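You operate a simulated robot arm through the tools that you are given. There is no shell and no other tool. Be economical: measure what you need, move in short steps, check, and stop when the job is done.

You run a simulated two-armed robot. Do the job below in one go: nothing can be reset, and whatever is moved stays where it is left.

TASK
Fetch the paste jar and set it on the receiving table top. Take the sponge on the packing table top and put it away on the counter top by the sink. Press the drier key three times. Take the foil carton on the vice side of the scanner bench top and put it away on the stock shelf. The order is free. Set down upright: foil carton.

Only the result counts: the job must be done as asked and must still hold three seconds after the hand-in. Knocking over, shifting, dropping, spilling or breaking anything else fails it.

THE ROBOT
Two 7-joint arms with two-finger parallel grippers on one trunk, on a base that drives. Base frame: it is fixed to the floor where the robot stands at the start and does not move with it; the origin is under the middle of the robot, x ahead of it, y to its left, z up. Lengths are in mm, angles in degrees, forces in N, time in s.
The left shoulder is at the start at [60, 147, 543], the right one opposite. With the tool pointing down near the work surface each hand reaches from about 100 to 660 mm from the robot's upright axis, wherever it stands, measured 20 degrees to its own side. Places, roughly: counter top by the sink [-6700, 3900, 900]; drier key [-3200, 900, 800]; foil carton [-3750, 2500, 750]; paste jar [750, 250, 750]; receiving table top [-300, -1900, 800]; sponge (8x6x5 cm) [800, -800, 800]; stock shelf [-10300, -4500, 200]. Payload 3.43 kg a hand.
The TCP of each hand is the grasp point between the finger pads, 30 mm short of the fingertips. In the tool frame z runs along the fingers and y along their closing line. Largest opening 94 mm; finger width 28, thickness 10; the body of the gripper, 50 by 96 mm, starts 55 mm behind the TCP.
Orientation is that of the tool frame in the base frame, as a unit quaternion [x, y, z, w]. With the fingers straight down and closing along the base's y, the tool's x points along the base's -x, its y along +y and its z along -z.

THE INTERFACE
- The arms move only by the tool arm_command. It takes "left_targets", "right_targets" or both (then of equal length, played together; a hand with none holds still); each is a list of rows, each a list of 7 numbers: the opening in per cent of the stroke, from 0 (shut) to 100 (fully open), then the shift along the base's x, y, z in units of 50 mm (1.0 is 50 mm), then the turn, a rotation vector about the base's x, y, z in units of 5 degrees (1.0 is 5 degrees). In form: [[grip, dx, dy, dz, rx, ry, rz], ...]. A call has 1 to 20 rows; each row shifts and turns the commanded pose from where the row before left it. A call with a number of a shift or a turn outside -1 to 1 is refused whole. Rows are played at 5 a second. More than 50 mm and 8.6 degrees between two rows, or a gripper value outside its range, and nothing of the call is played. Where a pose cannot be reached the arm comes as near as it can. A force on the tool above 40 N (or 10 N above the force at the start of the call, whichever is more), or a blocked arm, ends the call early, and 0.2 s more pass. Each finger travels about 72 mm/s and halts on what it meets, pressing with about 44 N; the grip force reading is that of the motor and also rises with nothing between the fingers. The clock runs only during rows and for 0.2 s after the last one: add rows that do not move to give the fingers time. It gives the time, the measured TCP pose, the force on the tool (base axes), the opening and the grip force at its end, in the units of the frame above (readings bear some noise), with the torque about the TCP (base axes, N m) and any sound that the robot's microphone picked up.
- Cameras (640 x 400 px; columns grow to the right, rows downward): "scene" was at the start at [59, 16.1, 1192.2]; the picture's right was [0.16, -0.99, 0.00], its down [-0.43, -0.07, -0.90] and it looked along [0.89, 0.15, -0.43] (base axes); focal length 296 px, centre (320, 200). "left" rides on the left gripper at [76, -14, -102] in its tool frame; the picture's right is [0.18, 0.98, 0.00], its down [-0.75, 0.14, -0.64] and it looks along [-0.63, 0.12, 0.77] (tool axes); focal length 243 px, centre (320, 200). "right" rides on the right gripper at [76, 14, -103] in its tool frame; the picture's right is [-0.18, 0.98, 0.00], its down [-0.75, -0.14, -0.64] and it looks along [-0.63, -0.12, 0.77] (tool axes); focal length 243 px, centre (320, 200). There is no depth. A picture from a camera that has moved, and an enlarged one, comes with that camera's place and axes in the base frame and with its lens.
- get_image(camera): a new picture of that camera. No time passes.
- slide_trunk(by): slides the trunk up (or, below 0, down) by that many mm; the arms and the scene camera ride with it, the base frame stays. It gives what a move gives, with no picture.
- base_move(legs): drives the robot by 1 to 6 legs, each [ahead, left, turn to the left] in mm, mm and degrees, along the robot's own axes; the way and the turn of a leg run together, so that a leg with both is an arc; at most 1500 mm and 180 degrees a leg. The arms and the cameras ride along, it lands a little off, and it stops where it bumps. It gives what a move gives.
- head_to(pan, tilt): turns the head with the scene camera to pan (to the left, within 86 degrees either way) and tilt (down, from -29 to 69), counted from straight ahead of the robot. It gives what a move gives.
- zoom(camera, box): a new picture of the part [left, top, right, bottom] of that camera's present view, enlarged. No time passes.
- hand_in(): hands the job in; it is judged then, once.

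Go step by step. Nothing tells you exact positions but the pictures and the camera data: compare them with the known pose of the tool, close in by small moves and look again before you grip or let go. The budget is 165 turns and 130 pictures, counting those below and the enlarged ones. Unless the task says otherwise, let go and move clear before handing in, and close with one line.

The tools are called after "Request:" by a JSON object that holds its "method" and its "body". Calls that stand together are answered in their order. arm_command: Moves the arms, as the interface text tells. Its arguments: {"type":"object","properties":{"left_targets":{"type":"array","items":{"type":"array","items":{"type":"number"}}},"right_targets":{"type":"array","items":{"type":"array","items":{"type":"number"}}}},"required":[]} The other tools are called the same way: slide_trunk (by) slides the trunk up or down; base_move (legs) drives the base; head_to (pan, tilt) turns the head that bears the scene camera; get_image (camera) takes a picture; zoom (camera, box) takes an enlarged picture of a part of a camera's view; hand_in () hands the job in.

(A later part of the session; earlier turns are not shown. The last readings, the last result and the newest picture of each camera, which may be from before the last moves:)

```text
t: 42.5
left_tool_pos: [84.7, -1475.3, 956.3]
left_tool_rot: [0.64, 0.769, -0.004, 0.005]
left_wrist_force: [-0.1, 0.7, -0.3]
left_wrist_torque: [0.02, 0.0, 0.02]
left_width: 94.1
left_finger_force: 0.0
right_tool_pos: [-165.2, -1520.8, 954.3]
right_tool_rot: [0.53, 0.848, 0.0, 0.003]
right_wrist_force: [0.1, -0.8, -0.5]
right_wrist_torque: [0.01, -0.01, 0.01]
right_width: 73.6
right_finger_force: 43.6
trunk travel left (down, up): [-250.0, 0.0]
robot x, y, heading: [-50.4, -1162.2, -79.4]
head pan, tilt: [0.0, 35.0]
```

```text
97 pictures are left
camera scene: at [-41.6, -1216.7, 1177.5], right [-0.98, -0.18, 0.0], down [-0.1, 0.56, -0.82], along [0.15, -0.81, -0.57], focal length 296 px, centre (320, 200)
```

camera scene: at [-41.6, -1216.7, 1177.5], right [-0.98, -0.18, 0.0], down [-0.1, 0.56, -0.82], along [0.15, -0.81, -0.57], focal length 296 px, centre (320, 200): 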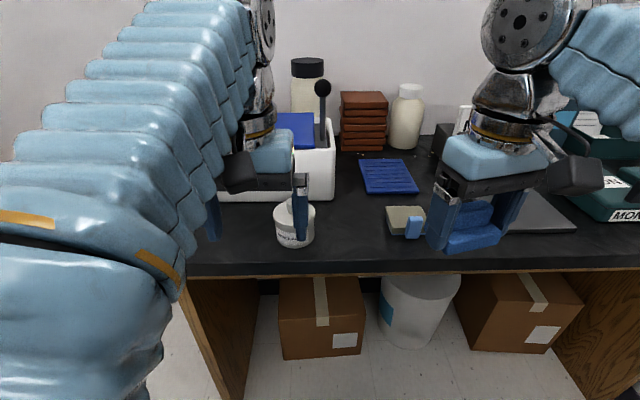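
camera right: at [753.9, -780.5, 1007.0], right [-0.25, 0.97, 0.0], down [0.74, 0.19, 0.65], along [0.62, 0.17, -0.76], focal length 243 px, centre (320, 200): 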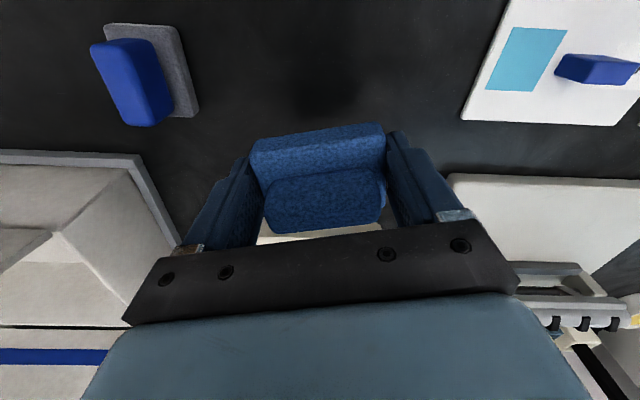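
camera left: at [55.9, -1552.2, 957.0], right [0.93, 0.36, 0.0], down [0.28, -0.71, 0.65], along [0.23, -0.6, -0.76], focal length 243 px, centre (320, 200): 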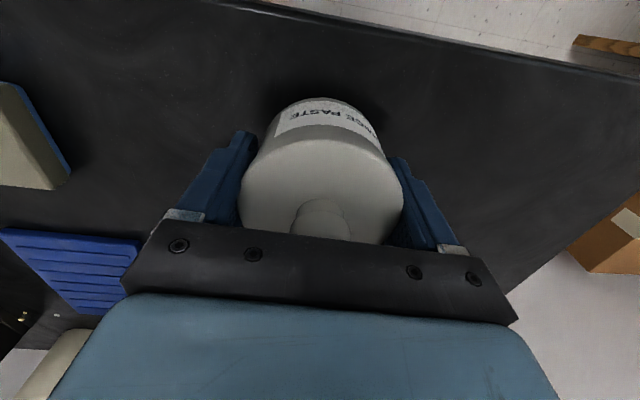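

The jar stands upright on the receiving table. I'll back off to the open spot and look toward −x to plan the route.

Request:
{"method": "base_move", "body": {"legs": [[-430, 60, 0]]}}

Request:
{"method": "head_to", "body": {"pan": -84, "tilt": 15}}

Request:
{"method": "get_image", "body": {"camera": "scene"}}

```text
t: 45.1
left_tool_pos: [66.8, -1045.2, 956.1]
left_tool_rot: [0.638, 0.77, -0.004, 0.003]
left_wrist_force: [0.0, -0.1, 0.4]
left_wrist_torque: [0.03, 0.0, 0.01]
left_width: 94.1
left_finger_force: 0.0
right_tool_pos: [-183.0, -1092.2, 953.9]
right_tool_rot: [0.529, 0.849, -0.001, 0.002]
right_wrist_force: [0.2, -1.0, -0.3]
right_wrist_torque: [0.02, -0.03, -0.03]
right_width: 73.9
right_finger_force: 44.2
trunk travel left (down, up): [-250.0, 0.0]
robot x, y, heading: [-69.4, -730.7, -79.1]
head pan, tilt: [0.0, 35.0]
```

```text
t: 46.7
left_tool_pos: [67.8, -1045.7, 956.3]
left_tool_rot: [0.638, 0.77, -0.005, 0.004]
left_wrist_force: [1.0, 0.2, -0.1]
left_wrist_torque: [0.0, 0.0, 0.01]
left_width: 93.8
left_finger_force: 0.1
right_tool_pos: [-183.1, -1090.3, 953.9]
right_tool_rot: [0.529, 0.849, 0.0, 0.003]
right_wrist_force: [-0.2, 0.0, 0.8]
right_wrist_torque: [0.0, -0.02, -0.04]
right_width: 73.9
right_finger_force: 44.0
trunk travel left (down, up): [-250.0, 0.0]
robot x, y, heading: [-72.2, -729.6, -79.2]
head pan, tilt: [-84.0, 15.0]
```

```text
96 pictures are left
camera scene: at [-165.7, -727.3, 1209.4], right [-0.29, 0.96, 0.0], down [0.25, 0.07, -0.97], along [-0.92, -0.28, -0.26], focal length 296 px, centre (320, 200)
```

scene: 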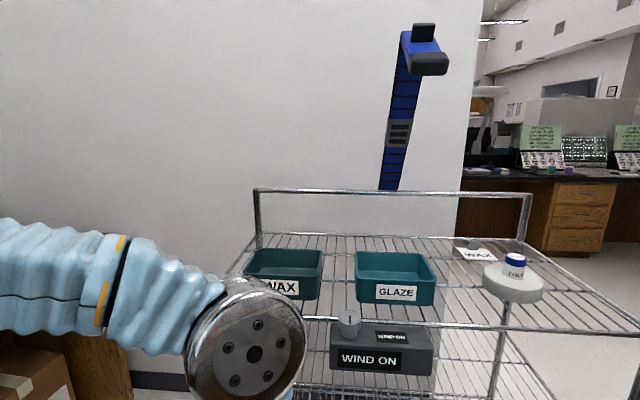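

There's a cart near the wall and the passage lies to its right. I'll go back to the start spot in open floor, turn to face about 170° and look.

Request:
{"method": "base_move", "body": {"legs": [[-700, 150, 0], [0, 0, -111]]}}

Request:
{"method": "head_to", "body": {"pan": 0, "tilt": 18}}

Request:
{"method": "get_image", "body": {"camera": "scene"}}

```text
t: 55.3
left_tool_pos: [-399.6, -24.9, 956.5]
left_tool_rot: [0.996, -0.089, -0.006, -0.001]
left_wrist_force: [0.3, -0.1, 0.4]
left_wrist_torque: [0.0, 0.01, 0.02]
left_width: 93.9
left_finger_force: 0.1
right_tool_pos: [-353.3, 227.2, 954.9]
right_tool_rot: [0.999, 0.045, -0.002, 0.001]
right_wrist_force: [0.0, -0.8, -1.2]
right_wrist_torque: [0.0, -0.01, 0.03]
right_width: 73.8
right_finger_force: 44.0
trunk travel left (down, up): [-250.0, 0.0]
robot x, y, heading: [-58.9, -6.3, 169.9]
head pan, tilt: [-84.0, 15.0]
```

```text
t: 56.9
left_tool_pos: [-400.2, -23.5, 956.6]
left_tool_rot: [0.996, -0.09, -0.006, -0.001]
left_wrist_force: [0.2, 0.1, 0.5]
left_wrist_torque: [0.0, -0.01, 0.01]
left_width: 94.1
left_finger_force: 0.0
right_tool_pos: [-353.4, 225.4, 953.6]
right_tool_rot: [0.999, 0.045, -0.003, 0.001]
right_wrist_force: [-0.5, 0.2, 0.2]
right_wrist_torque: [0.0, 0.01, 0.0]
right_width: 73.9
right_finger_force: 44.3
trunk travel left (down, up): [-250.0, 0.0]
robot x, y, heading: [-57.0, -10.1, 169.6]
head pan, tilt: [0.0, 18.0]
```

```text
95 pictures are left
camera scene: at [-122.5, 2.7, 1204.6], right [0.18, 0.98, 0.0], down [0.3, -0.06, -0.95], along [-0.94, 0.17, -0.31], focal length 296 px, centre (320, 200)
```

scene: 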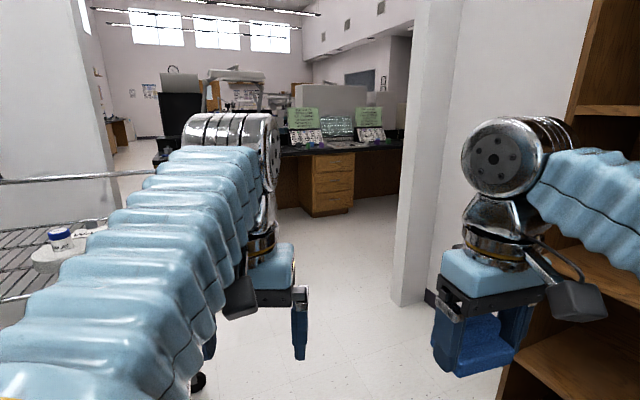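

I see a doorway ahead between the cart and the right jamb, with a bench beyond. I'll shift right to the doorway's middle and drive through.

Request:
{"method": "base_move", "body": {"legs": [[300, -430, 0], [700, 0, 0]]}}

Request:
{"method": "get_image", "body": {"camera": "scene"}}

```text
t: 61.3
left_tool_pos: [-797.2, 474.4, 957.6]
left_tool_rot: [0.997, -0.083, -0.006, -0.001]
left_wrist_force: [-0.4, 0.1, 0.0]
left_wrist_torque: [0.01, 0.0, -0.01]
left_width: 93.9
left_finger_force: 0.0
right_tool_pos: [-746.2, 720.8, 955.9]
right_tool_rot: [0.999, 0.054, 0.008, 0.002]
right_wrist_force: [19.6, -6.8, 2.2]
right_wrist_torque: [0.9, 1.39, -0.71]
right_width: 74.2
right_finger_force: 43.5
trunk travel left (down, up): [-250.0, 0.0]
robot x, y, heading: [-457.6, 495.4, 170.4]
head pan, tilt: [0.0, 18.0]
stopped in leg 2: the force on the tool passed its limit at 174 N (the readings are from after the stop); the commanded pose is now the measured one
```

```text
94 pictures are left
camera scene: at [-520.3, 505.0, 1204.9], right [0.17, 0.99, 0.0], down [0.3, -0.05, -0.95], along [-0.94, 0.16, -0.31], focal length 296 px, centre (320, 200)
```

scene: 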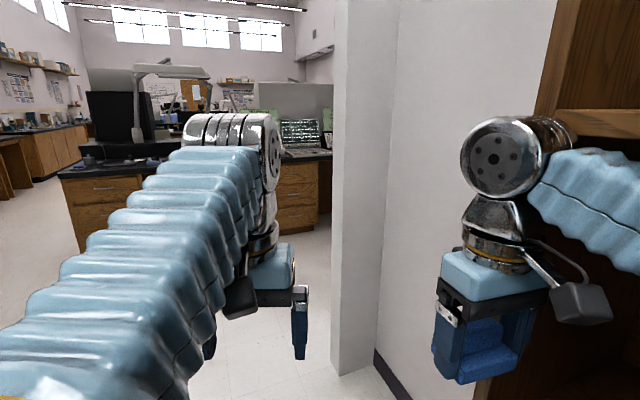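

The right arm bumped the wooden shelf since my heading was 20° off the room axis. I'll back straight out, move left, and check the sponge and shelf.

Request:
{"method": "base_move", "body": {"legs": [[-150, 0, 0], [0, 350, 0], [0, 0, 19]]}}

Request:
{"method": "head_to", "body": {"pan": -60, "tilt": 20}}

Request:
{"method": "get_image", "body": {"camera": "scene"}}

Request:
{"method": "get_image", "body": {"camera": "right"}}

```text
t: 65.5
left_tool_pos: [-689.4, -6.3, 955.8]
left_tool_rot: [0.997, 0.082, -0.005, -0.001]
left_wrist_force: [0.1, -0.7, -0.6]
left_wrist_torque: [0.0, 0.02, -0.02]
left_width: 94.1
left_finger_force: 0.0
right_tool_pos: [-720.8, 244.4, 954.2]
right_tool_rot: [0.976, 0.217, 0.009, 0.001]
right_wrist_force: [0.2, -0.7, 0.2]
right_wrist_torque: [-0.02, 0.0, -0.02]
right_width: 74.2
right_finger_force: 44.6
trunk travel left (down, up): [-250.0, 0.0]
robot x, y, heading: [-373.0, 120.3, -170.8]
head pan, tilt: [0.0, 18.0]
```

```text
t: 66.8
left_tool_pos: [-688.7, -6.1, 956.6]
left_tool_rot: [0.997, 0.082, -0.006, 0.0]
left_wrist_force: [-0.6, -0.1, 1.1]
left_wrist_torque: [0.02, -0.02, 0.0]
left_width: 94.1
left_finger_force: 0.0
right_tool_pos: [-721.4, 243.9, 954.1]
right_tool_rot: [0.976, 0.217, 0.009, 0.001]
right_wrist_force: [0.0, -0.3, -0.3]
right_wrist_torque: [0.02, 0.01, 0.01]
right_width: 73.7
right_finger_force: 43.8
trunk travel left (down, up): [-250.0, 0.0]
robot x, y, heading: [-371.5, 124.3, -170.3]
head pan, tilt: [-60.0, 20.0]
```

```text
93 pictures are left
camera scene: at [-403.1, 200.7, 1201.3], right [0.77, 0.63, 0.0], down [0.22, -0.26, -0.94], along [-0.6, 0.73, -0.34], focal length 296 px, centre (320, 200)
```

scene: 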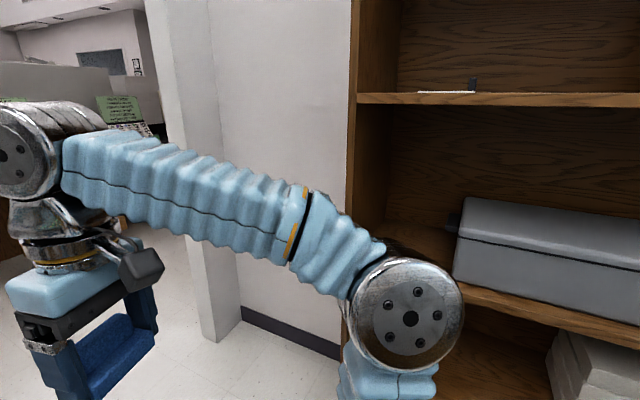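

```text
92 pictures are left
camera right: at [-647.9, 262.2, 1058.5], right [0.25, -0.97, 0.0], down [-0.75, -0.19, 0.63], along [-0.61, -0.16, -0.78], focal length 243 px, centre (320, 200)
```

right: 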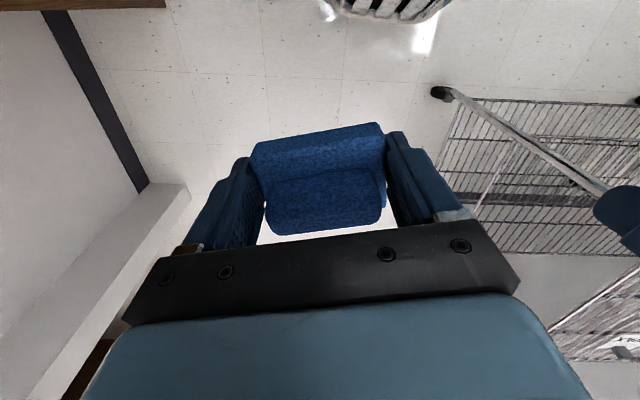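

Shelf and sponge look undisturbed. The arms' elbows are wide, so I'll reach both hands forward to tuck the elbows before passing the doorway.

Request:
{"method": "arm_command", "body": {"left_targets": [[100, -0.76, -0.13, -0.4, 0, 0, 0], [100, -0.76, -0.13, -0.4, 0, 0, 0], [100, -0.76, -0.13, -0.4, 0, 0, 0], [100, -0.76, -0.13, -0.4, 0, 0, 0], [100, -0.76, -0.13, -0.4, 0, 0, 0]], "right_targets": [[65, -0.76, -0.17, -0.4, 0, 0, 0], [65, -0.76, -0.17, -0.4, 0, 0, 0], [65, -0.76, -0.17, -0.4, 0, 0, 0], [65, -0.76, -0.17, -0.4, 0, 0, 0], [65, -0.76, -0.17, -0.4, 0, 0, 0]]}}

Request:
{"method": "head_to", "body": {"pan": 0, "tilt": 30}}

Request:
{"method": "get_image", "body": {"camera": "scene"}}

```text
t: 68.0
left_tool_pos: [-878.4, -36.8, 858.4]
left_tool_rot: [0.997, 0.081, -0.006, 0.0]
left_wrist_force: [1.1, 0.7, 1.5]
left_wrist_torque: [-0.03, 0.06, 0.02]
left_width: 94.1
left_finger_force: 0.0
right_tool_pos: [-910.1, 202.0, 855.6]
right_tool_rot: [0.976, 0.218, 0.008, 0.0]
right_wrist_force: [0.4, -0.4, -0.4]
right_wrist_torque: [-0.04, 0.03, 0.03]
right_width: 74.0
right_finger_force: 44.0
trunk travel left (down, up): [-250.0, 0.0]
robot x, y, heading: [-370.6, 125.4, -170.7]
head pan, tilt: [-60.0, 20.0]
```

```text
t: 69.3
left_tool_pos: [-878.2, -38.0, 858.7]
left_tool_rot: [0.997, 0.082, -0.005, -0.001]
left_wrist_force: [0.2, -0.4, -0.8]
left_wrist_torque: [-0.01, 0.02, 0.02]
left_width: 94.1
left_finger_force: 0.0
right_tool_pos: [-910.1, 202.5, 856.8]
right_tool_rot: [0.976, 0.217, 0.008, 0.0]
right_wrist_force: [-0.4, 0.0, -0.4]
right_wrist_torque: [-0.01, 0.0, 0.0]
right_width: 74.0
right_finger_force: 44.4
trunk travel left (down, up): [-250.0, 0.0]
robot x, y, heading: [-371.6, 121.8, -170.5]
head pan, tilt: [0.0, 30.0]
```

```text
91 pictures are left
camera scene: at [-433.4, 114.1, 1185.3], right [-0.16, 0.99, 0.0], down [0.49, 0.08, -0.87], along [-0.85, -0.14, -0.5], focal length 296 px, centre (320, 200)
```

scene: 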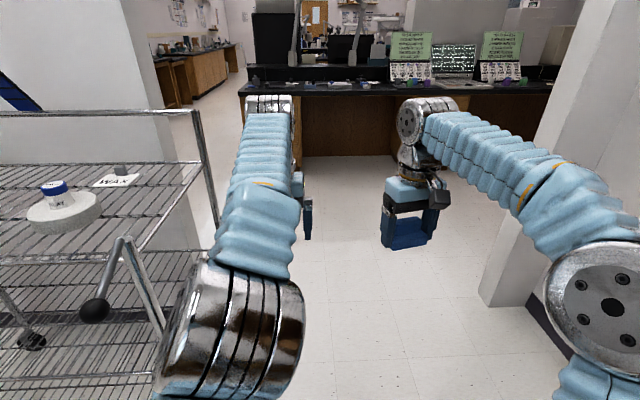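

I'll move right a bit for clearance and drive straight through the doorway.

Request:
{"method": "base_move", "body": {"legs": [[0, -150, 0.5], [1250, 0, 0]]}}

Request:
{"method": "get_image", "body": {"camera": "scene"}}

```text
t: 76.6
left_tool_pos: [-2131.2, -87.6, 858.9]
left_tool_rot: [0.997, 0.077, -0.006, 0.0]
left_wrist_force: [0.6, 0.3, 0.2]
left_wrist_torque: [-0.01, -0.06, -0.03]
left_width: 94.2
left_finger_force: 0.0
right_tool_pos: [-2162.3, 153.5, 855.1]
right_tool_rot: [0.977, 0.213, 0.009, 0.001]
right_wrist_force: [0.4, -0.6, -0.6]
right_wrist_torque: [0.0, -0.03, 0.0]
right_width: 73.9
right_finger_force: 44.1
trunk travel left (down, up): [-250.0, 0.0]
robot x, y, heading: [-1625.6, 67.7, -171.3]
head pan, tilt: [0.0, 30.0]
```

```text
90 pictures are left
camera scene: at [-1685.9, 59.4, 1185.2], right [-0.15, 0.99, 0.0], down [0.49, 0.08, -0.87], along [-0.86, -0.13, -0.5], focal length 296 px, centre (320, 200)
```

scene: 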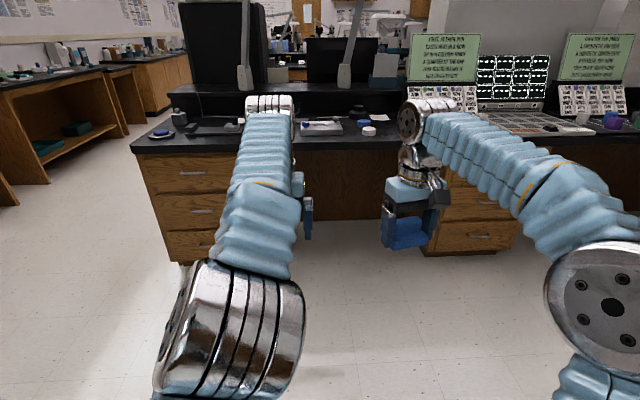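

Through the doorway. Looking right toward the drier key.

Request:
{"method": "head_to", "body": {"pan": -38, "tilt": 14}}

Request:
{"method": "get_image", "body": {"camera": "scene"}}

Request:
{"method": "head_to", "body": {"pan": -80, "tilt": 14}}

Request:
{"method": "get_image", "body": {"camera": "scene"}}

```text
t: 77.6
left_tool_pos: [-2132.9, -88.3, 859.9]
left_tool_rot: [0.997, 0.076, -0.005, 0.0]
left_wrist_force: [-0.5, 1.1, -0.3]
left_wrist_torque: [0.01, 0.01, -0.02]
left_width: 94.2
left_finger_force: 0.1
right_tool_pos: [-2162.5, 153.3, 855.7]
right_tool_rot: [0.977, 0.212, 0.009, 0.0]
right_wrist_force: [0.4, -0.6, -0.1]
right_wrist_torque: [0.02, 0.0, 0.01]
right_width: 73.5
right_finger_force: 44.3
trunk travel left (down, up): [-250.0, 0.0]
robot x, y, heading: [-1622.7, 69.6, -171.1]
head pan, tilt: [-38.0, 14.0]
```

```text
89 pictures are left
camera scene: at [-1678.2, 118.7, 1211.0], right [0.49, 0.87, 0.0], down [0.21, -0.12, -0.97], along [-0.85, 0.47, -0.24], focal length 296 px, centre (320, 200)
```

scene: 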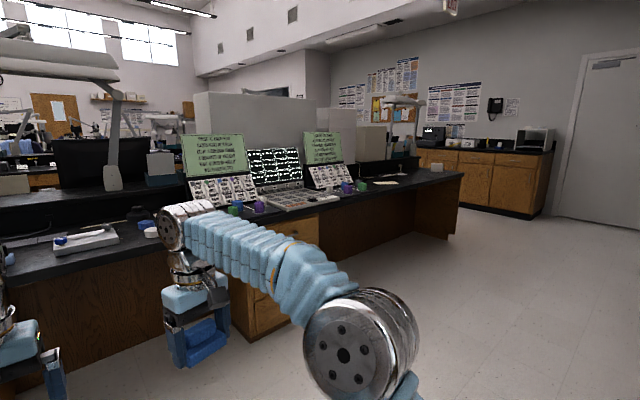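

```text
t: 78.7
left_tool_pos: [-2133.0, -88.8, 858.4]
left_tool_rot: [0.997, 0.077, -0.005, 0.0]
left_wrist_force: [-0.9, -0.6, 0.5]
left_wrist_torque: [0.01, 0.0, -0.03]
left_width: 94.4
left_finger_force: 0.1
right_tool_pos: [-2161.7, 153.6, 856.5]
right_tool_rot: [0.977, 0.212, 0.009, 0.001]
right_wrist_force: [-1.1, 0.0, -0.9]
right_wrist_torque: [0.0, 0.01, -0.02]
right_width: 73.6
right_finger_force: 43.6
trunk travel left (down, up): [-250.0, 0.0]
robot x, y, heading: [-1624.8, 63.0, -171.2]
head pan, tilt: [-80.0, 14.0]
```

```text
88 pictures are left
camera scene: at [-1626.8, 161.6, 1211.1], right [0.95, 0.32, 0.0], down [0.08, -0.23, -0.97], along [-0.31, 0.92, -0.24], focal length 296 px, centre (320, 200)
```

scene: 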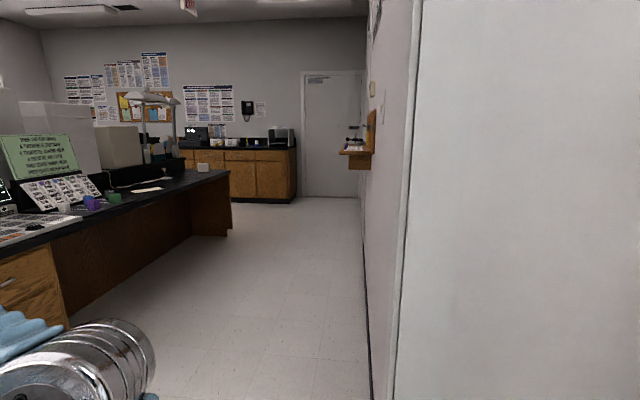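

The key and carton should both be around the long bench. Zooming.

Request:
{"method": "head_to", "body": {"pan": -38, "tilt": 14}}

Request:
{"method": "zoom", "body": {"camera": "scene", "box": [170, 120, 362, 240]}}

Request:
{"method": "zoom", "body": {"camera": "scene", "box": [340, 90, 500, 190]}}

```text
t: 79.8
left_tool_pos: [-2130.8, -88.2, 858.3]
left_tool_rot: [0.997, 0.077, -0.006, -0.001]
left_wrist_force: [-0.5, -0.2, -0.1]
left_wrist_torque: [-0.06, -0.02, 0.0]
left_width: 94.1
left_finger_force: 0.0
right_tool_pos: [-2162.8, 153.0, 855.0]
right_tool_rot: [0.977, 0.212, 0.01, 0.001]
right_wrist_force: [0.0, 0.3, -1.1]
right_wrist_torque: [-0.02, 0.01, 0.0]
right_width: 73.7
right_finger_force: 43.7
trunk travel left (down, up): [-250.0, 0.0]
robot x, y, heading: [-1626.5, 63.9, -171.2]
head pan, tilt: [-38.0, 14.0]
```

```text
3.33 times, centred on (266, 180) of scene
camera zoom: at [-1678.1, 118.9, 1211.1], right [0.49, 0.87, 0.0], down [0.21, -0.12, -0.97], along [-0.85, 0.47, -0.24], focal length 985 px, centre (500, 267)
```

zoom: 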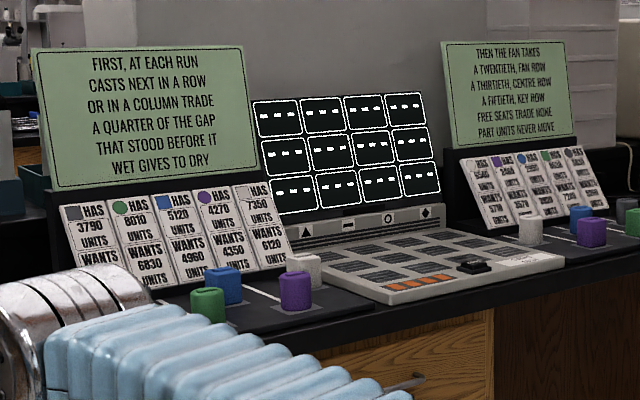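

```text
4.00 times, centred on (420, 140) of scene
camera zoom: at [-1678.1, 118.9, 1211.1], right [0.49, 0.87, 0.0], down [0.21, -0.12, -0.97], along [-0.85, 0.47, -0.24], focal length 1182 px, centre (-80, 440)
```

zoom: 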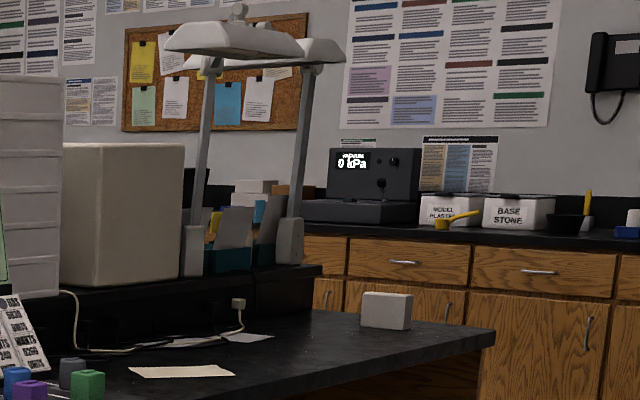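

The black key on the console at about [-3192, 903] matches the drier key. I'll drive ahead, strafe right, and look closer.

Request:
{"method": "base_move", "body": {"legs": [[420, 0, 1], [0, -1130, 0]]}}

Request:
{"method": "head_to", "body": {"pan": 0, "tilt": 30}}

Request:
{"method": "get_image", "body": {"camera": "scene"}}

```text
t: 87.7
left_tool_pos: [-2736.8, 928.4, 858.0]
left_tool_rot: [0.995, 0.097, -0.006, 0.0]
left_wrist_force: [0.7, -0.1, 0.6]
left_wrist_torque: [0.01, 0.0, -0.02]
left_width: 93.9
left_finger_force: 0.0
right_tool_pos: [-2776.4, 1168.5, 855.3]
right_tool_rot: [0.973, 0.232, 0.009, 0.001]
right_wrist_force: [0.3, 0.7, -0.1]
right_wrist_torque: [-0.01, 0.0, 0.0]
right_width: 73.9
right_finger_force: 43.9
trunk travel left (down, up): [-250.0, 0.0]
robot x, y, heading: [-2233.3, 1107.0, -168.8]
head pan, tilt: [-38.0, 14.0]
```

```text
t: 88.7
left_tool_pos: [-2737.4, 927.8, 858.8]
left_tool_rot: [0.995, 0.097, -0.006, 0.0]
left_wrist_force: [-0.1, -0.5, -0.3]
left_wrist_torque: [-0.03, 0.02, -0.03]
left_width: 94.2
left_finger_force: 0.0
right_tool_pos: [-2776.7, 1168.5, 855.6]
right_tool_rot: [0.972, 0.233, 0.009, 0.001]
right_wrist_force: [-0.9, -1.5, -0.8]
right_wrist_torque: [0.0, 0.02, 0.0]
right_width: 73.8
right_finger_force: 44.3
trunk travel left (down, up): [-250.0, 0.0]
robot x, y, heading: [-2232.6, 1103.3, -168.7]
head pan, tilt: [0.0, 30.0]
```

```text
85 pictures are left
camera scene: at [-2296.7, 1094.6, 1185.3], right [-0.19, 0.98, 0.0], down [0.49, 0.1, -0.87], along [-0.85, -0.17, -0.5], focal length 296 px, centre (320, 200)
```

scene: 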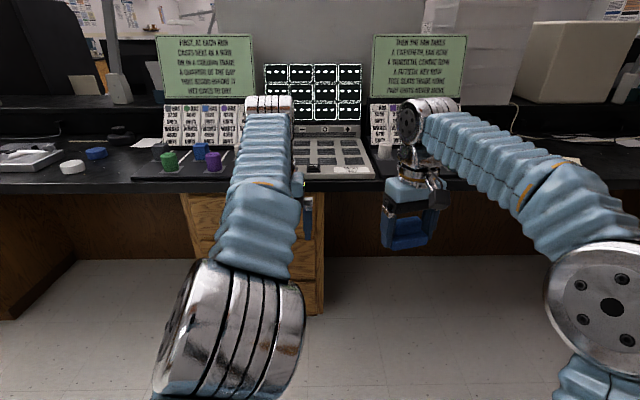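

The console is ahead. Zooming on it to see the key and other controls.

Request:
{"method": "zoom", "body": {"camera": "scene", "box": [130, 50, 482, 270]}}

Request:
{"method": "zoom", "body": {"camera": "scene", "box": [270, 110, 398, 190]}}

```text
1.82 times, centred on (306, 160) of scene
camera zoom: at [-2296.7, 1094.6, 1185.3], right [-0.19, 0.98, 0.0], down [0.49, 0.1, -0.87], along [-0.85, -0.17, -0.5], focal length 537 px, centre (346, 273)
```

zoom: 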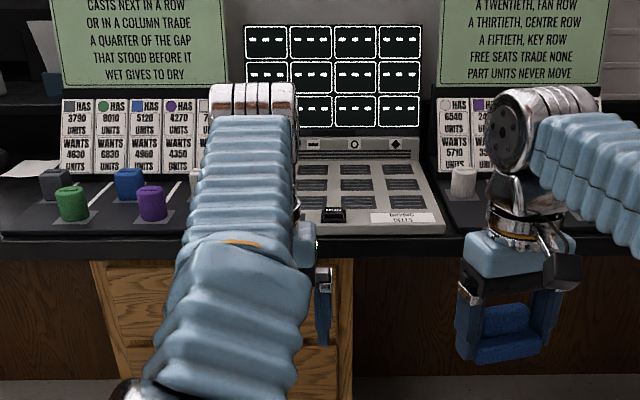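

```text
5.00 times, centred on (334, 150) of scene
camera zoom: at [-2296.7, 1094.6, 1185.3], right [-0.19, 0.98, 0.0], down [0.49, 0.1, -0.87], along [-0.85, -0.17, -0.5], focal length 1478 px, centre (250, 450)
```

zoom: 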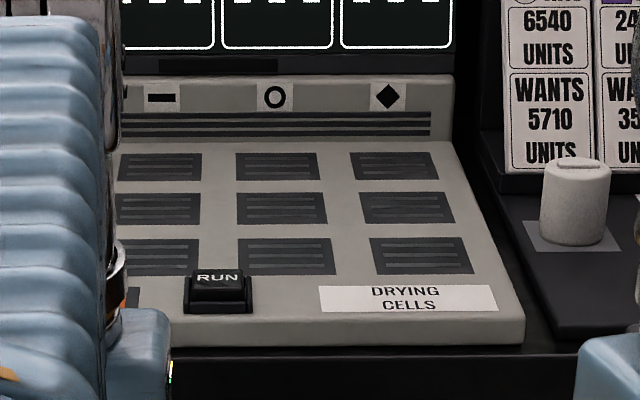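

The RUN key is on the console at about [-3180, 897, 793]. I'll retract and raise both hands, shut the left fingers, then drive nearer.

Request:
{"method": "arm_command", "body": {"left_targets": [[60, 0.6, 0.12, 0.4, 0, 0, 0], [30, 0.6, 0.12, 0.4, 0, 0, 0], [0, 0.6, 0.12, 0.4, 0, 0, 0], [0, 0.6, 0.12, 0.4, 0, 0, 0], [0, 0.6, 0.12, 0.4, 0, 0, 0], [0, 0, 0, 0, 0, 0, 0]], "right_targets": [[65, 0.78, 0.2, 0.4, 0, 0, 0], [65, 0.78, 0.2, 0.4, 0, 0, 0], [65, 0.78, 0.2, 0.4, 0, 0, 0], [65, 0.78, 0.2, 0.4, 0, 0, 0], [65, 0.78, 0.2, 0.4, 0, 0, 0], [65, 0, 0, 0, 0, 0, 0]]}}

Request:
{"method": "base_move", "body": {"legs": [[510, -50, -1]]}}

Request:
{"method": "head_to", "body": {"pan": 0, "tilt": 45}}

Request:
{"method": "get_image", "body": {"camera": "scene"}}

Request:
{"method": "get_image", "body": {"camera": "left"}}

```text
t: 90.1
left_tool_pos: [-2585.7, 958.3, 957.7]
left_tool_rot: [0.995, 0.098, -0.006, 0.0]
left_wrist_force: [0.2, 1.1, 0.5]
left_wrist_torque: [0.01, 0.04, 0.03]
left_width: 0.3
left_finger_force: 32.8
right_tool_pos: [-2579.7, 1218.7, 956.3]
right_tool_rot: [0.972, 0.233, 0.009, 0.0]
right_wrist_force: [0.1, 0.4, -1.0]
right_wrist_torque: [0.0, 0.01, -0.02]
right_width: 73.8
right_finger_force: 44.4
trunk travel left (down, up): [-250.0, 0.0]
robot x, y, heading: [-2235.5, 1108.1, -168.9]
head pan, tilt: [0.0, 30.0]
```

```text
t: 93.1
left_tool_pos: [-3101.2, 913.8, 958.5]
left_tool_rot: [0.996, 0.093, -0.006, -0.001]
left_wrist_force: [-0.6, 0.1, -0.4]
left_wrist_torque: [0.03, -0.01, 0.01]
left_width: 0.0
left_finger_force: 32.8
right_tool_pos: [-3093.9, 1173.2, 957.2]
right_tool_rot: [0.974, 0.228, 0.009, -0.001]
right_wrist_force: [0.1, -0.3, 0.0]
right_wrist_torque: [0.04, -0.01, -0.04]
right_width: 74.0
right_finger_force: 44.3
trunk travel left (down, up): [-250.0, 0.0]
robot x, y, heading: [-2749.7, 1057.1, -169.5]
head pan, tilt: [0.0, 30.0]
```

```text
t: 93.9
left_tool_pos: [-3101.3, 913.7, 956.4]
left_tool_rot: [0.996, 0.091, -0.006, 0.0]
left_wrist_force: [0.4, 0.9, 0.0]
left_wrist_torque: [0.01, -0.03, 0.01]
left_width: 0.2
left_finger_force: 33.3
right_tool_pos: [-3092.3, 1173.1, 956.6]
right_tool_rot: [0.974, 0.228, 0.009, 0.0]
right_wrist_force: [-0.2, 0.9, -1.5]
right_wrist_torque: [0.04, -0.01, 0.0]
right_width: 74.0
right_finger_force: 43.3
trunk travel left (down, up): [-250.0, 0.0]
robot x, y, heading: [-2747.7, 1057.8, -169.4]
head pan, tilt: [0.0, 45.0]
```

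```text
82 pictures are left
camera scene: at [-2801.5, 1048.7, 1162.7], right [-0.18, 0.98, 0.0], down [0.69, 0.13, -0.71], along [-0.7, -0.13, -0.71], focal length 296 px, centre (320, 200)
```

scene: 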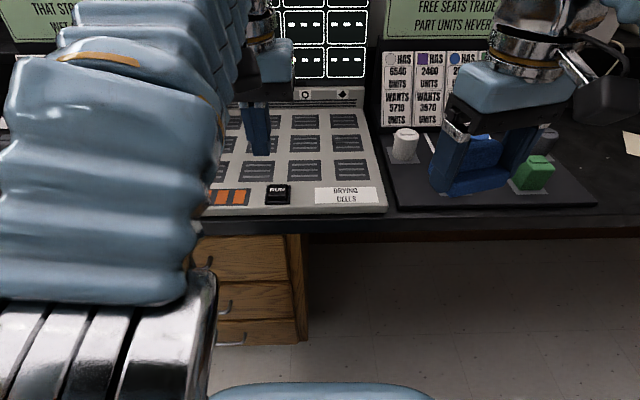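

```text
81 pictures are left
camera left: at [-3028.0, 941.8, 1059.7], right [0.36, -0.93, 0.0], down [-0.71, -0.28, 0.65], along [-0.61, -0.23, -0.76], focal length 243 px, centre (320, 200)
```

left: 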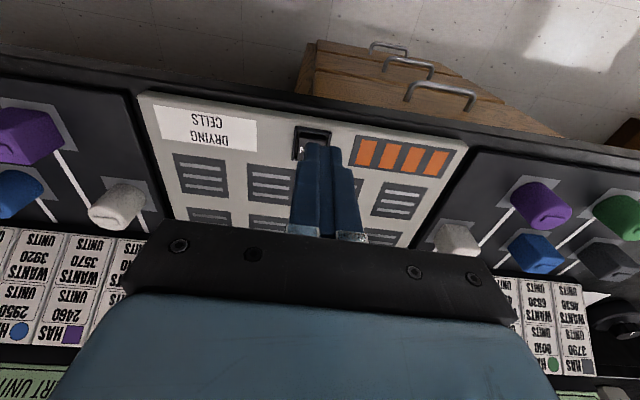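

The hand is above the console with the fingers shading the key. I'll sidestep 60 mm and lower to view the key unobstructed.

Request:
{"method": "arm_command", "body": {"left_targets": [[0, -0.11, 0.6, 0, 0, 0, 0], [0, -0.11, 0.6, -0.3, 0, 0, 0], [0, 0, 0, -0.7, 0, 0, 0], [0, 0, 0, -0.4, 0, 0, 0], [0, 0, 0, 0, 0, 0, 0]]}}

Request:
{"method": "get_image", "body": {"camera": "left"}}

Request:
{"method": "zoom", "body": {"camera": "scene", "box": [200, 100, 400, 225]}}

```text
t: 95.1
left_tool_pos: [-3112.9, 972.0, 887.5]
left_tool_rot: [0.996, 0.093, -0.005, -0.001]
left_wrist_force: [0.0, 0.6, -1.2]
left_wrist_torque: [0.01, -0.03, -0.03]
left_width: 0.0
left_finger_force: 32.9
right_tool_pos: [-3093.9, 1173.4, 956.4]
right_tool_rot: [0.974, 0.228, 0.009, 0.0]
right_wrist_force: [0.2, 0.5, -0.7]
right_wrist_torque: [0.01, 0.01, 0.0]
right_width: 73.9
right_finger_force: 44.2
trunk travel left (down, up): [-250.0, 0.0]
robot x, y, heading: [-2749.6, 1059.7, -169.3]
head pan, tilt: [0.0, 45.0]
```

```text
80 pictures are left
camera left: at [-3038.2, 1000.3, 990.9], right [0.36, -0.93, 0.0], down [-0.71, -0.28, 0.65], along [-0.61, -0.23, -0.76], focal length 243 px, centre (320, 200)
```

left: 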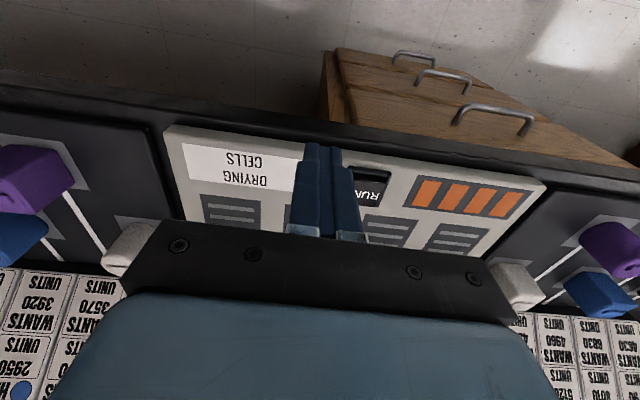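

```text
3.20 times, centred on (300, 162) of scene
camera zoom: at [-2801.4, 1048.7, 1162.6], right [-0.18, 0.98, 0.0], down [0.7, 0.13, -0.71], along [-0.69, -0.13, -0.71], focal length 946 px, centre (384, 320)
```

zoom: 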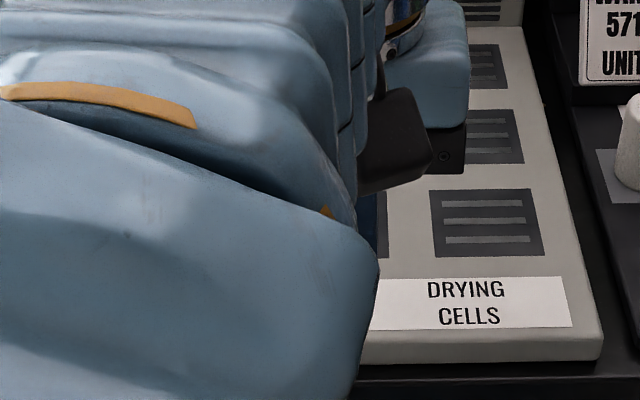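

The key cap comes out at about [-3168, 898, 791]. Moving the fingertips above it at the present height and checking.

Request:
{"method": "arm_command", "body": {"left_targets": [[0, -0.55, -0.74, 0, 0, 0, 0], [0, -0.55, -0.74, 0, 0, 0, 0], [0, 0, 0, -0.5, 0, 0, 0], [0, 0, 0, 0, 0, 0, 0]]}}

Request:
{"method": "get_image", "body": {"camera": "left"}}

Request:
{"method": "zoom", "body": {"camera": "scene", "box": [200, 100, 400, 225]}}

```text
t: 96.1
left_tool_pos: [-3165.2, 900.1, 864.7]
left_tool_rot: [0.996, 0.092, -0.006, 0.0]
left_wrist_force: [0.2, -0.2, 0.0]
left_wrist_torque: [0.02, 0.01, 0.03]
left_width: 0.2
left_finger_force: 33.2
right_tool_pos: [-3093.4, 1174.2, 956.8]
right_tool_rot: [0.974, 0.228, 0.009, 0.0]
right_wrist_force: [-0.8, 0.3, -0.9]
right_wrist_torque: [0.0, 0.01, 0.0]
right_width: 74.1
right_finger_force: 43.5
trunk travel left (down, up): [-250.0, 0.0]
robot x, y, heading: [-2748.6, 1060.1, -169.4]
head pan, tilt: [0.0, 45.0]
```

```text
78 pictures are left
camera left: at [-3092.5, 928.3, 966.1], right [0.36, -0.93, 0.0], down [-0.71, -0.28, 0.65], along [-0.61, -0.23, -0.76], focal length 243 px, centre (320, 200)
```

left: 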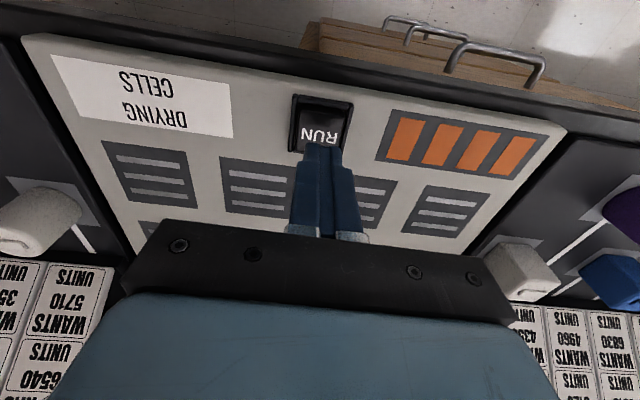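

```text
3.20 times, centred on (300, 162) of scene
camera zoom: at [-2801.4, 1048.8, 1162.6], right [-0.18, 0.98, 0.0], down [0.7, 0.13, -0.71], along [-0.69, -0.13, -0.71], focal length 946 px, centre (384, 320)
```

zoom: 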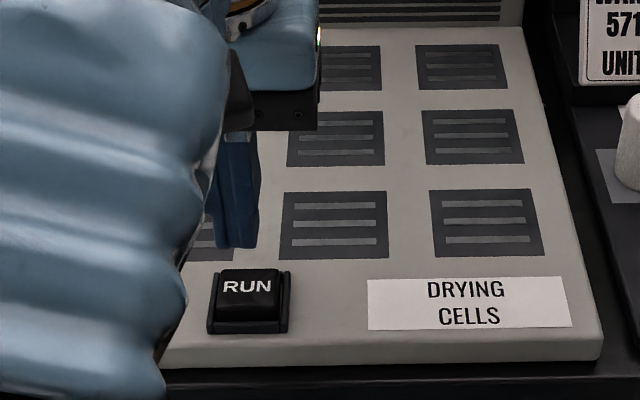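

Aligned on the RUN key. Descending toward contact.

Request:
{"method": "arm_command", "body": {"left_targets": [[0, 0.07, 0, -0.4, 0, 0, 0], [0, 0, 0, -0.3, 0, 0, 0], [0, 0, 0, 0, 0, 0, 0]]}}

Request:
{"method": "get_image", "body": {"camera": "left"}}

```text
t: 96.9
left_tool_pos: [-3163.4, 900.0, 828.3]
left_tool_rot: [0.996, 0.092, -0.005, 0.0]
left_wrist_force: [0.7, -0.1, 1.3]
left_wrist_torque: [0.0, -0.01, -0.01]
left_width: 0.0
left_finger_force: 33.4
right_tool_pos: [-3093.6, 1173.9, 957.4]
right_tool_rot: [0.974, 0.227, 0.009, 0.0]
right_wrist_force: [0.4, -0.3, -1.3]
right_wrist_torque: [0.03, 0.05, -0.01]
right_width: 73.7
right_finger_force: 44.0
trunk travel left (down, up): [-250.0, 0.0]
robot x, y, heading: [-2747.1, 1054.6, -169.3]
head pan, tilt: [0.0, 45.0]
```

```text
76 pictures are left
camera left: at [-3089.6, 928.2, 930.2], right [0.36, -0.93, 0.0], down [-0.71, -0.28, 0.65], along [-0.61, -0.23, -0.76], focal length 243 px, centre (320, 200)
```

left: 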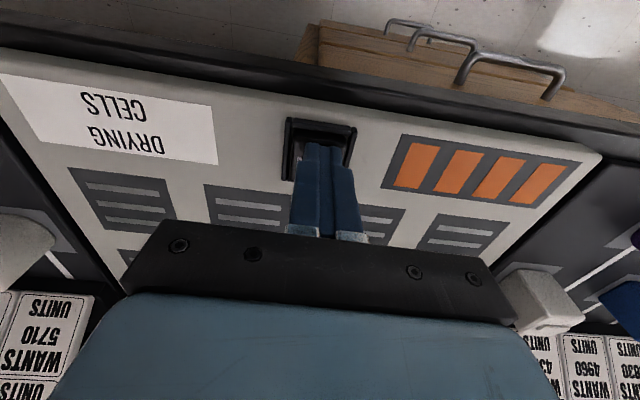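

Nearly touching, on the cap. Pressing down in small steps and watching the force.

Request:
{"method": "arm_command", "body": {"left_targets": [[0, 0, 0, -0.1, 0, 0, 0], [0, 0, 0, -0.05, 0, 0, 0], [0, 0, 0, 0, 0, 0, 0]]}}

```text
t: 97.7
left_tool_pos: [-3163.7, 899.6, 822.3]
left_tool_rot: [0.996, 0.093, -0.007, 0.0]
left_wrist_force: [-2.4, 0.7, 15.9]
left_wrist_torque: [0.03, -0.12, 0.03]
left_width: 0.0
left_finger_force: 33.2
right_tool_pos: [-3092.6, 1174.7, 958.7]
right_tool_rot: [0.974, 0.228, 0.008, 0.001]
right_wrist_force: [0.5, -0.3, -0.5]
right_wrist_torque: [-0.01, 0.03, 0.03]
right_width: 73.6
right_finger_force: 43.4
trunk travel left (down, up): [-250.0, 0.0]
robot x, y, heading: [-2746.2, 1056.7, -169.5]
head pan, tilt: [0.0, 45.0]
heard: click
```

A click: the key registered once. Releasing, and checking the display.

Request:
{"method": "arm_command", "body": {"left_targets": [[0, 0, 0, 0.3, 0, 0, 0], [0, 0, 0, 0, 0, 0, 0], [0, 0, 0, 0, 0, 0, 0]]}}

Request:
{"method": "get_image", "body": {"camera": "scene"}}

```text
t: 98.5
left_tool_pos: [-3162.5, 898.8, 836.2]
left_tool_rot: [0.996, 0.093, -0.005, -0.001]
left_wrist_force: [0.6, 1.0, 0.1]
left_wrist_torque: [0.02, 0.0, 0.0]
left_width: 0.3
left_finger_force: 32.8
right_tool_pos: [-3094.3, 1174.2, 956.4]
right_tool_rot: [0.974, 0.227, 0.009, 0.001]
right_wrist_force: [0.0, 0.6, -0.6]
right_wrist_torque: [-0.02, 0.01, 0.0]
right_width: 73.6
right_finger_force: 43.8
trunk travel left (down, up): [-250.0, 0.0]
robot x, y, heading: [-2749.3, 1059.2, -169.3]
head pan, tilt: [0.0, 45.0]
```

```text
75 pictures are left
camera scene: at [-2801.4, 1048.7, 1162.6], right [-0.18, 0.98, 0.0], down [0.7, 0.13, -0.71], along [-0.69, -0.13, -0.71], focal length 296 px, centre (320, 200)
```

scene: 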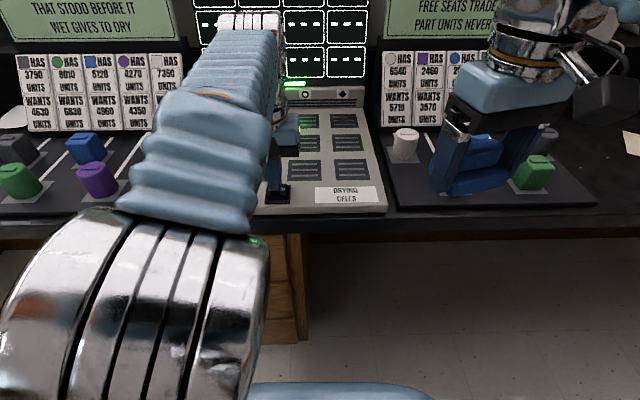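

A green light came on above one column; the drier is running. I'll wait to see whether the run ends before pressing again.

Request:
{"method": "arm_command", "body": {"left_targets": [[0, 0, 0, 0, 0, 0, 0], [0, 0, 0, 0, 0, 0, 0], [0, 0, 0, 0, 0, 0, 0], [0, 0, 0, 0, 0, 0, 0], [0, 0, 0, 0, 0, 0, 0], [0, 0, 0, 0, 0, 0, 0], [0, 0, 0, 0, 0, 0, 0], [0, 0, 0, 0, 0, 0, 0], [0, 0, 0, 0, 0, 0, 0], [0, 0, 0, 0, 0, 0, 0], [0, 0, 0, 0, 0, 0, 0], [0, 0, 0, 0, 0, 0, 0], [0, 0, 0, 0, 0, 0, 0], [0, 0, 0, 0, 0, 0, 0], [0, 0, 0, 0, 0, 0, 0]]}}

Request:
{"method": "zoom", "body": {"camera": "scene", "box": [190, 0, 398, 130]}}

```text
t: 101.7
left_tool_pos: [-3163.5, 899.1, 836.4]
left_tool_rot: [0.996, 0.092, -0.006, 0.0]
left_wrist_force: [-0.9, 0.8, 0.8]
left_wrist_torque: [0.02, 0.0, 0.03]
left_width: 0.2
left_finger_force: 33.0
right_tool_pos: [-3093.2, 1173.9, 957.6]
right_tool_rot: [0.974, 0.228, 0.009, 0.0]
right_wrist_force: [-0.2, 0.0, -1.4]
right_wrist_torque: [-0.07, 0.0, 0.04]
right_width: 73.9
right_finger_force: 43.8
trunk travel left (down, up): [-250.0, 0.0]
robot x, y, heading: [-2746.3, 1056.3, -169.5]
head pan, tilt: [0.0, 45.0]
```

```text
3.08 times, centred on (294, 65) of scene
camera zoom: at [-2801.4, 1048.7, 1162.6], right [-0.18, 0.98, 0.0], down [0.7, 0.13, -0.71], along [-0.69, -0.13, -0.71], focal length 910 px, centre (400, 615)
```

zoom: 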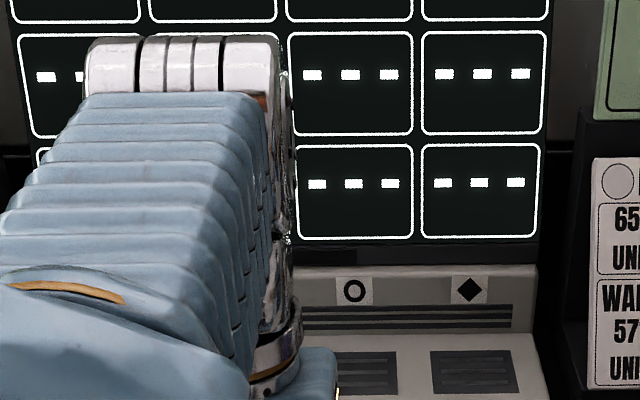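

The light is out again. Second press, then release with a wait.

Request:
{"method": "arm_command", "body": {"left_targets": [[0, 0, 0, -0.25, 0, 0, 0], [0, 0, 0, -0.05, 0, 0, 0], [0, 0, 0, 0, 0, 0, 0]]}}

Request:
{"method": "arm_command", "body": {"left_targets": [[0, 0, 0, 0.3, 0, 0, 0], [0, 0, 0, 0, 0, 0, 0], [0, 0, 0, 0, 0, 0, 0], [0, 0, 0, 0, 0, 0, 0], [0, 0, 0, 0, 0, 0, 0], [0, 0, 0, 0, 0, 0, 0], [0, 0, 0, 0, 0, 0, 0], [0, 0, 0, 0, 0, 0, 0], [0, 0, 0, 0, 0, 0, 0], [0, 0, 0, 0, 0, 0, 0], [0, 0, 0, 0, 0, 0, 0], [0, 0, 0, 0, 0, 0, 0], [0, 0, 0, 0, 0, 0, 0], [0, 0, 0, 0, 0, 0, 0], [0, 0, 0, 0, 0, 0, 0], [0, 0, 0, 0, 0, 0, 0], [0, 0, 0, 0, 0, 0, 0], [0, 0, 0, 0, 0, 0, 0]]}}

```text
t: 102.5
left_tool_pos: [-3164.6, 900.0, 821.6]
left_tool_rot: [0.996, 0.092, -0.007, 0.0]
left_wrist_force: [-2.8, -3.1, 15.1]
left_wrist_torque: [-0.09, -0.13, -0.03]
left_width: 0.0
left_finger_force: 32.7
right_tool_pos: [-3093.0, 1173.6, 958.4]
right_tool_rot: [0.974, 0.228, 0.009, 0.001]
right_wrist_force: [-0.3, -0.2, -0.4]
right_wrist_torque: [0.02, -0.03, 0.02]
right_width: 74.0
right_finger_force: 44.4
trunk travel left (down, up): [-250.0, 0.0]
robot x, y, heading: [-2745.5, 1057.5, -169.5]
head pan, tilt: [0.0, 45.0]
heard: click
```

```text
t: 106.3
left_tool_pos: [-3164.1, 900.3, 835.5]
left_tool_rot: [0.996, 0.092, -0.006, 0.0]
left_wrist_force: [-0.4, 0.2, -0.7]
left_wrist_torque: [0.02, 0.01, 0.0]
left_width: 0.0
left_finger_force: 33.0
right_tool_pos: [-3094.7, 1173.2, 956.4]
right_tool_rot: [0.974, 0.227, 0.01, 0.001]
right_wrist_force: [-0.5, 0.9, -0.4]
right_wrist_torque: [-0.04, 0.0, -0.02]
right_width: 73.7
right_finger_force: 43.9
trunk travel left (down, up): [-250.0, 0.0]
robot x, y, heading: [-2749.7, 1059.9, -169.2]
head pan, tilt: [0.0, 45.0]
```

Second click heard. Now the third press, then lift away and retract.

Request:
{"method": "arm_command", "body": {"left_targets": [[0, 0, 0, -0.25, 0, 0, 0], [0, 0, 0, -0.05, 0, 0, 0], [0, 0, 0, 0, 0, 0, 0]]}}

Request:
{"method": "arm_command", "body": {"left_targets": [[0, 0, 0, 0.5, 0, 0, 0], [0, 0, 0, 0.8, 0, 0, 0], [0, 0.2, 0, 0.8, 0, 0, 0], [0, 0.8, 0.1, 0.3, 0, 0, 0], [0, 0.8, 0.1, 0, 0, 0, 0], [0, 0, 0, 0, 0, 0, 0]]}}

Request:
{"method": "get_image", "body": {"camera": "scene"}}

```text
t: 107.1
left_tool_pos: [-3163.2, 899.6, 821.4]
left_tool_rot: [0.996, 0.093, -0.008, 0.0]
left_wrist_force: [-4.6, -3.7, 30.3]
left_wrist_torque: [-0.03, -0.25, -0.11]
left_width: 0.2
left_finger_force: 32.7
right_tool_pos: [-3093.2, 1173.4, 957.0]
right_tool_rot: [0.974, 0.227, 0.008, 0.0]
right_wrist_force: [0.3, 0.3, -1.2]
right_wrist_torque: [-0.02, 0.01, 0.01]
right_width: 73.8
right_finger_force: 43.9
trunk travel left (down, up): [-250.0, 0.0]
robot x, y, heading: [-2745.8, 1058.0, -169.3]
head pan, tilt: [0.0, 45.0]
heard: click
```

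```text
t: 108.5
left_tool_pos: [-3075.0, 908.2, 938.6]
left_tool_rot: [0.996, 0.093, -0.006, 0.0]
left_wrist_force: [0.9, -0.1, 0.5]
left_wrist_torque: [0.02, 0.0, 0.02]
left_width: 0.0
left_finger_force: 32.8
right_tool_pos: [-3093.5, 1173.5, 957.8]
right_tool_rot: [0.974, 0.227, 0.01, 0.001]
right_wrist_force: [0.4, 0.3, -0.2]
right_wrist_torque: [-0.02, 0.02, -0.05]
right_width: 73.9
right_finger_force: 44.0
trunk travel left (down, up): [-250.0, 0.0]
robot x, y, heading: [-2749.5, 1059.3, -169.6]
head pan, tilt: [0.0, 45.0]
```

```text
73 pictures are left
camera scene: at [-2801.2, 1048.7, 1162.6], right [-0.18, 0.98, 0.0], down [0.69, 0.13, -0.71], along [-0.7, -0.13, -0.71], focal length 296 px, centre (320, 200)
```

scene: 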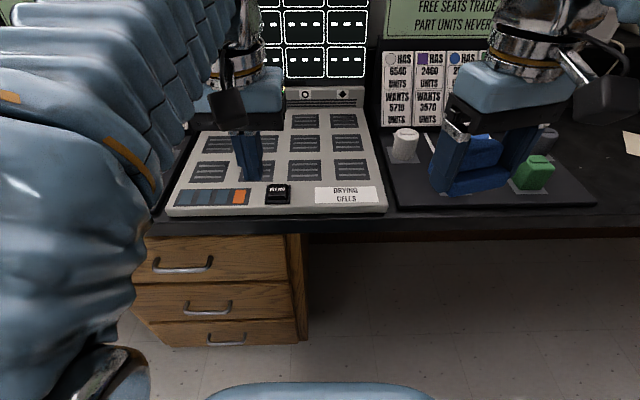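

Three of the four orange run lamps are spent, so three presses counted. Now I back off and strafe right along the bench toward the foil carton.

Request:
{"method": "base_move", "body": {"legs": [[-200, 0, 0], [0, -1100, 0]]}}

Request:
{"method": "head_to", "body": {"pan": -20, "tilt": 22}}

Request:
{"method": "get_image", "body": {"camera": "scene"}}

```text
t: 115.3
left_tool_pos: [-3083.5, 2018.5, 937.7]
left_tool_rot: [0.995, 0.095, -0.006, 0.0]
left_wrist_force: [-0.1, 0.0, 0.5]
left_wrist_torque: [0.01, 0.02, -0.02]
left_width: 0.2
left_finger_force: 33.0
right_tool_pos: [-3103.8, 2283.3, 956.8]
right_tool_rot: [0.973, 0.23, 0.01, 0.001]
right_wrist_force: [0.0, -0.4, -1.0]
right_wrist_torque: [-0.03, 0.01, 0.04]
right_width: 73.8
right_finger_force: 44.1
trunk travel left (down, up): [-250.0, 0.0]
robot x, y, heading: [-2756.6, 2164.4, -169.2]
head pan, tilt: [0.0, 45.0]
```

```text
t: 116.2
left_tool_pos: [-3084.9, 2018.4, 938.8]
left_tool_rot: [0.995, 0.095, -0.005, 0.0]
left_wrist_force: [0.9, -0.2, -0.7]
left_wrist_torque: [-0.05, 0.0, 0.0]
left_width: 0.0
left_finger_force: 32.8
right_tool_pos: [-3104.4, 2282.5, 955.7]
right_tool_rot: [0.973, 0.231, 0.009, 0.0]
right_wrist_force: [-0.1, 0.5, -0.6]
right_wrist_torque: [0.01, 0.02, 0.01]
right_width: 73.5
right_finger_force: 43.5
trunk travel left (down, up): [-250.0, 0.0]
robot x, y, heading: [-2758.9, 2166.3, -169.3]
head pan, tilt: [-20.0, 22.0]
```

```text
72 pictures are left
camera scene: at [-2822.8, 2189.3, 1198.0], right [0.16, 0.99, 0.0], down [0.37, -0.06, -0.93], along [-0.92, 0.15, -0.38], focal length 296 px, centre (320, 200)
```

scene: 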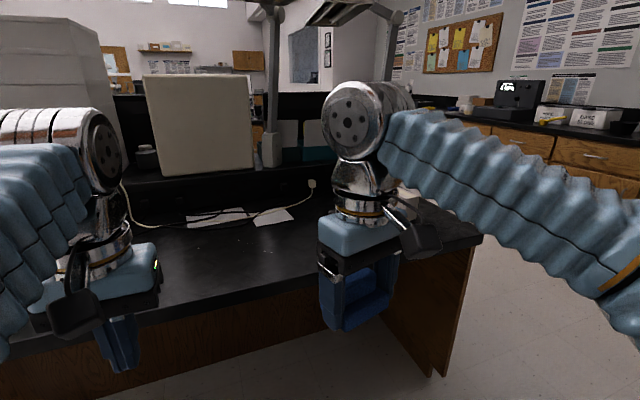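

The carton should be just behind the right arm at the bench's far end. Strafing 350 mm more to get a clear view.

Request:
{"method": "base_move", "body": {"legs": [[0, -420, 0]]}}

Request:
{"method": "head_to", "body": {"pan": 0, "tilt": 25}}

Request:
{"method": "get_image", "body": {"camera": "scene"}}

```text
t: 118.8
left_tool_pos: [-3163.5, 2436.1, 938.2]
left_tool_rot: [0.996, 0.092, -0.005, -0.001]
left_wrist_force: [-0.5, 0.3, -0.2]
left_wrist_torque: [-0.02, 0.0, -0.03]
left_width: 0.2
left_finger_force: 33.0
right_tool_pos: [-3182.6, 2701.2, 958.6]
right_tool_rot: [0.974, 0.227, 0.009, 0.001]
right_wrist_force: [-0.4, -0.5, -0.8]
right_wrist_torque: [0.01, 0.04, 0.01]
right_width: 73.9
right_finger_force: 44.0
trunk travel left (down, up): [-250.0, 0.0]
robot x, y, heading: [-2836.1, 2587.2, -169.4]
head pan, tilt: [-20.0, 22.0]
```

```text
t: 119.6
left_tool_pos: [-3164.0, 2436.5, 939.0]
left_tool_rot: [0.996, 0.092, -0.005, -0.001]
left_wrist_force: [-0.2, 0.0, -0.3]
left_wrist_torque: [-0.01, 0.01, 0.0]
left_width: 0.1
left_finger_force: 33.0
right_tool_pos: [-3182.4, 2701.5, 956.5]
right_tool_rot: [0.974, 0.227, 0.009, 0.0]
right_wrist_force: [0.7, -0.3, -0.9]
right_wrist_torque: [0.02, 0.0, 0.02]
right_width: 73.8
right_finger_force: 44.4
trunk travel left (down, up): [-250.0, 0.0]
robot x, y, heading: [-2838.3, 2581.9, -169.4]
head pan, tilt: [0.0, 25.0]
```

```text
71 pictures are left
camera scene: at [-2900.8, 2574.2, 1193.2], right [-0.18, 0.98, 0.0], down [0.42, 0.08, -0.91], along [-0.89, -0.17, -0.42], focal length 296 px, centre (320, 200)
```

scene: 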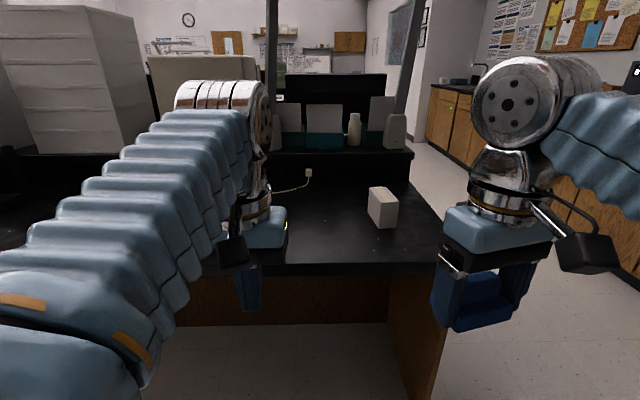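

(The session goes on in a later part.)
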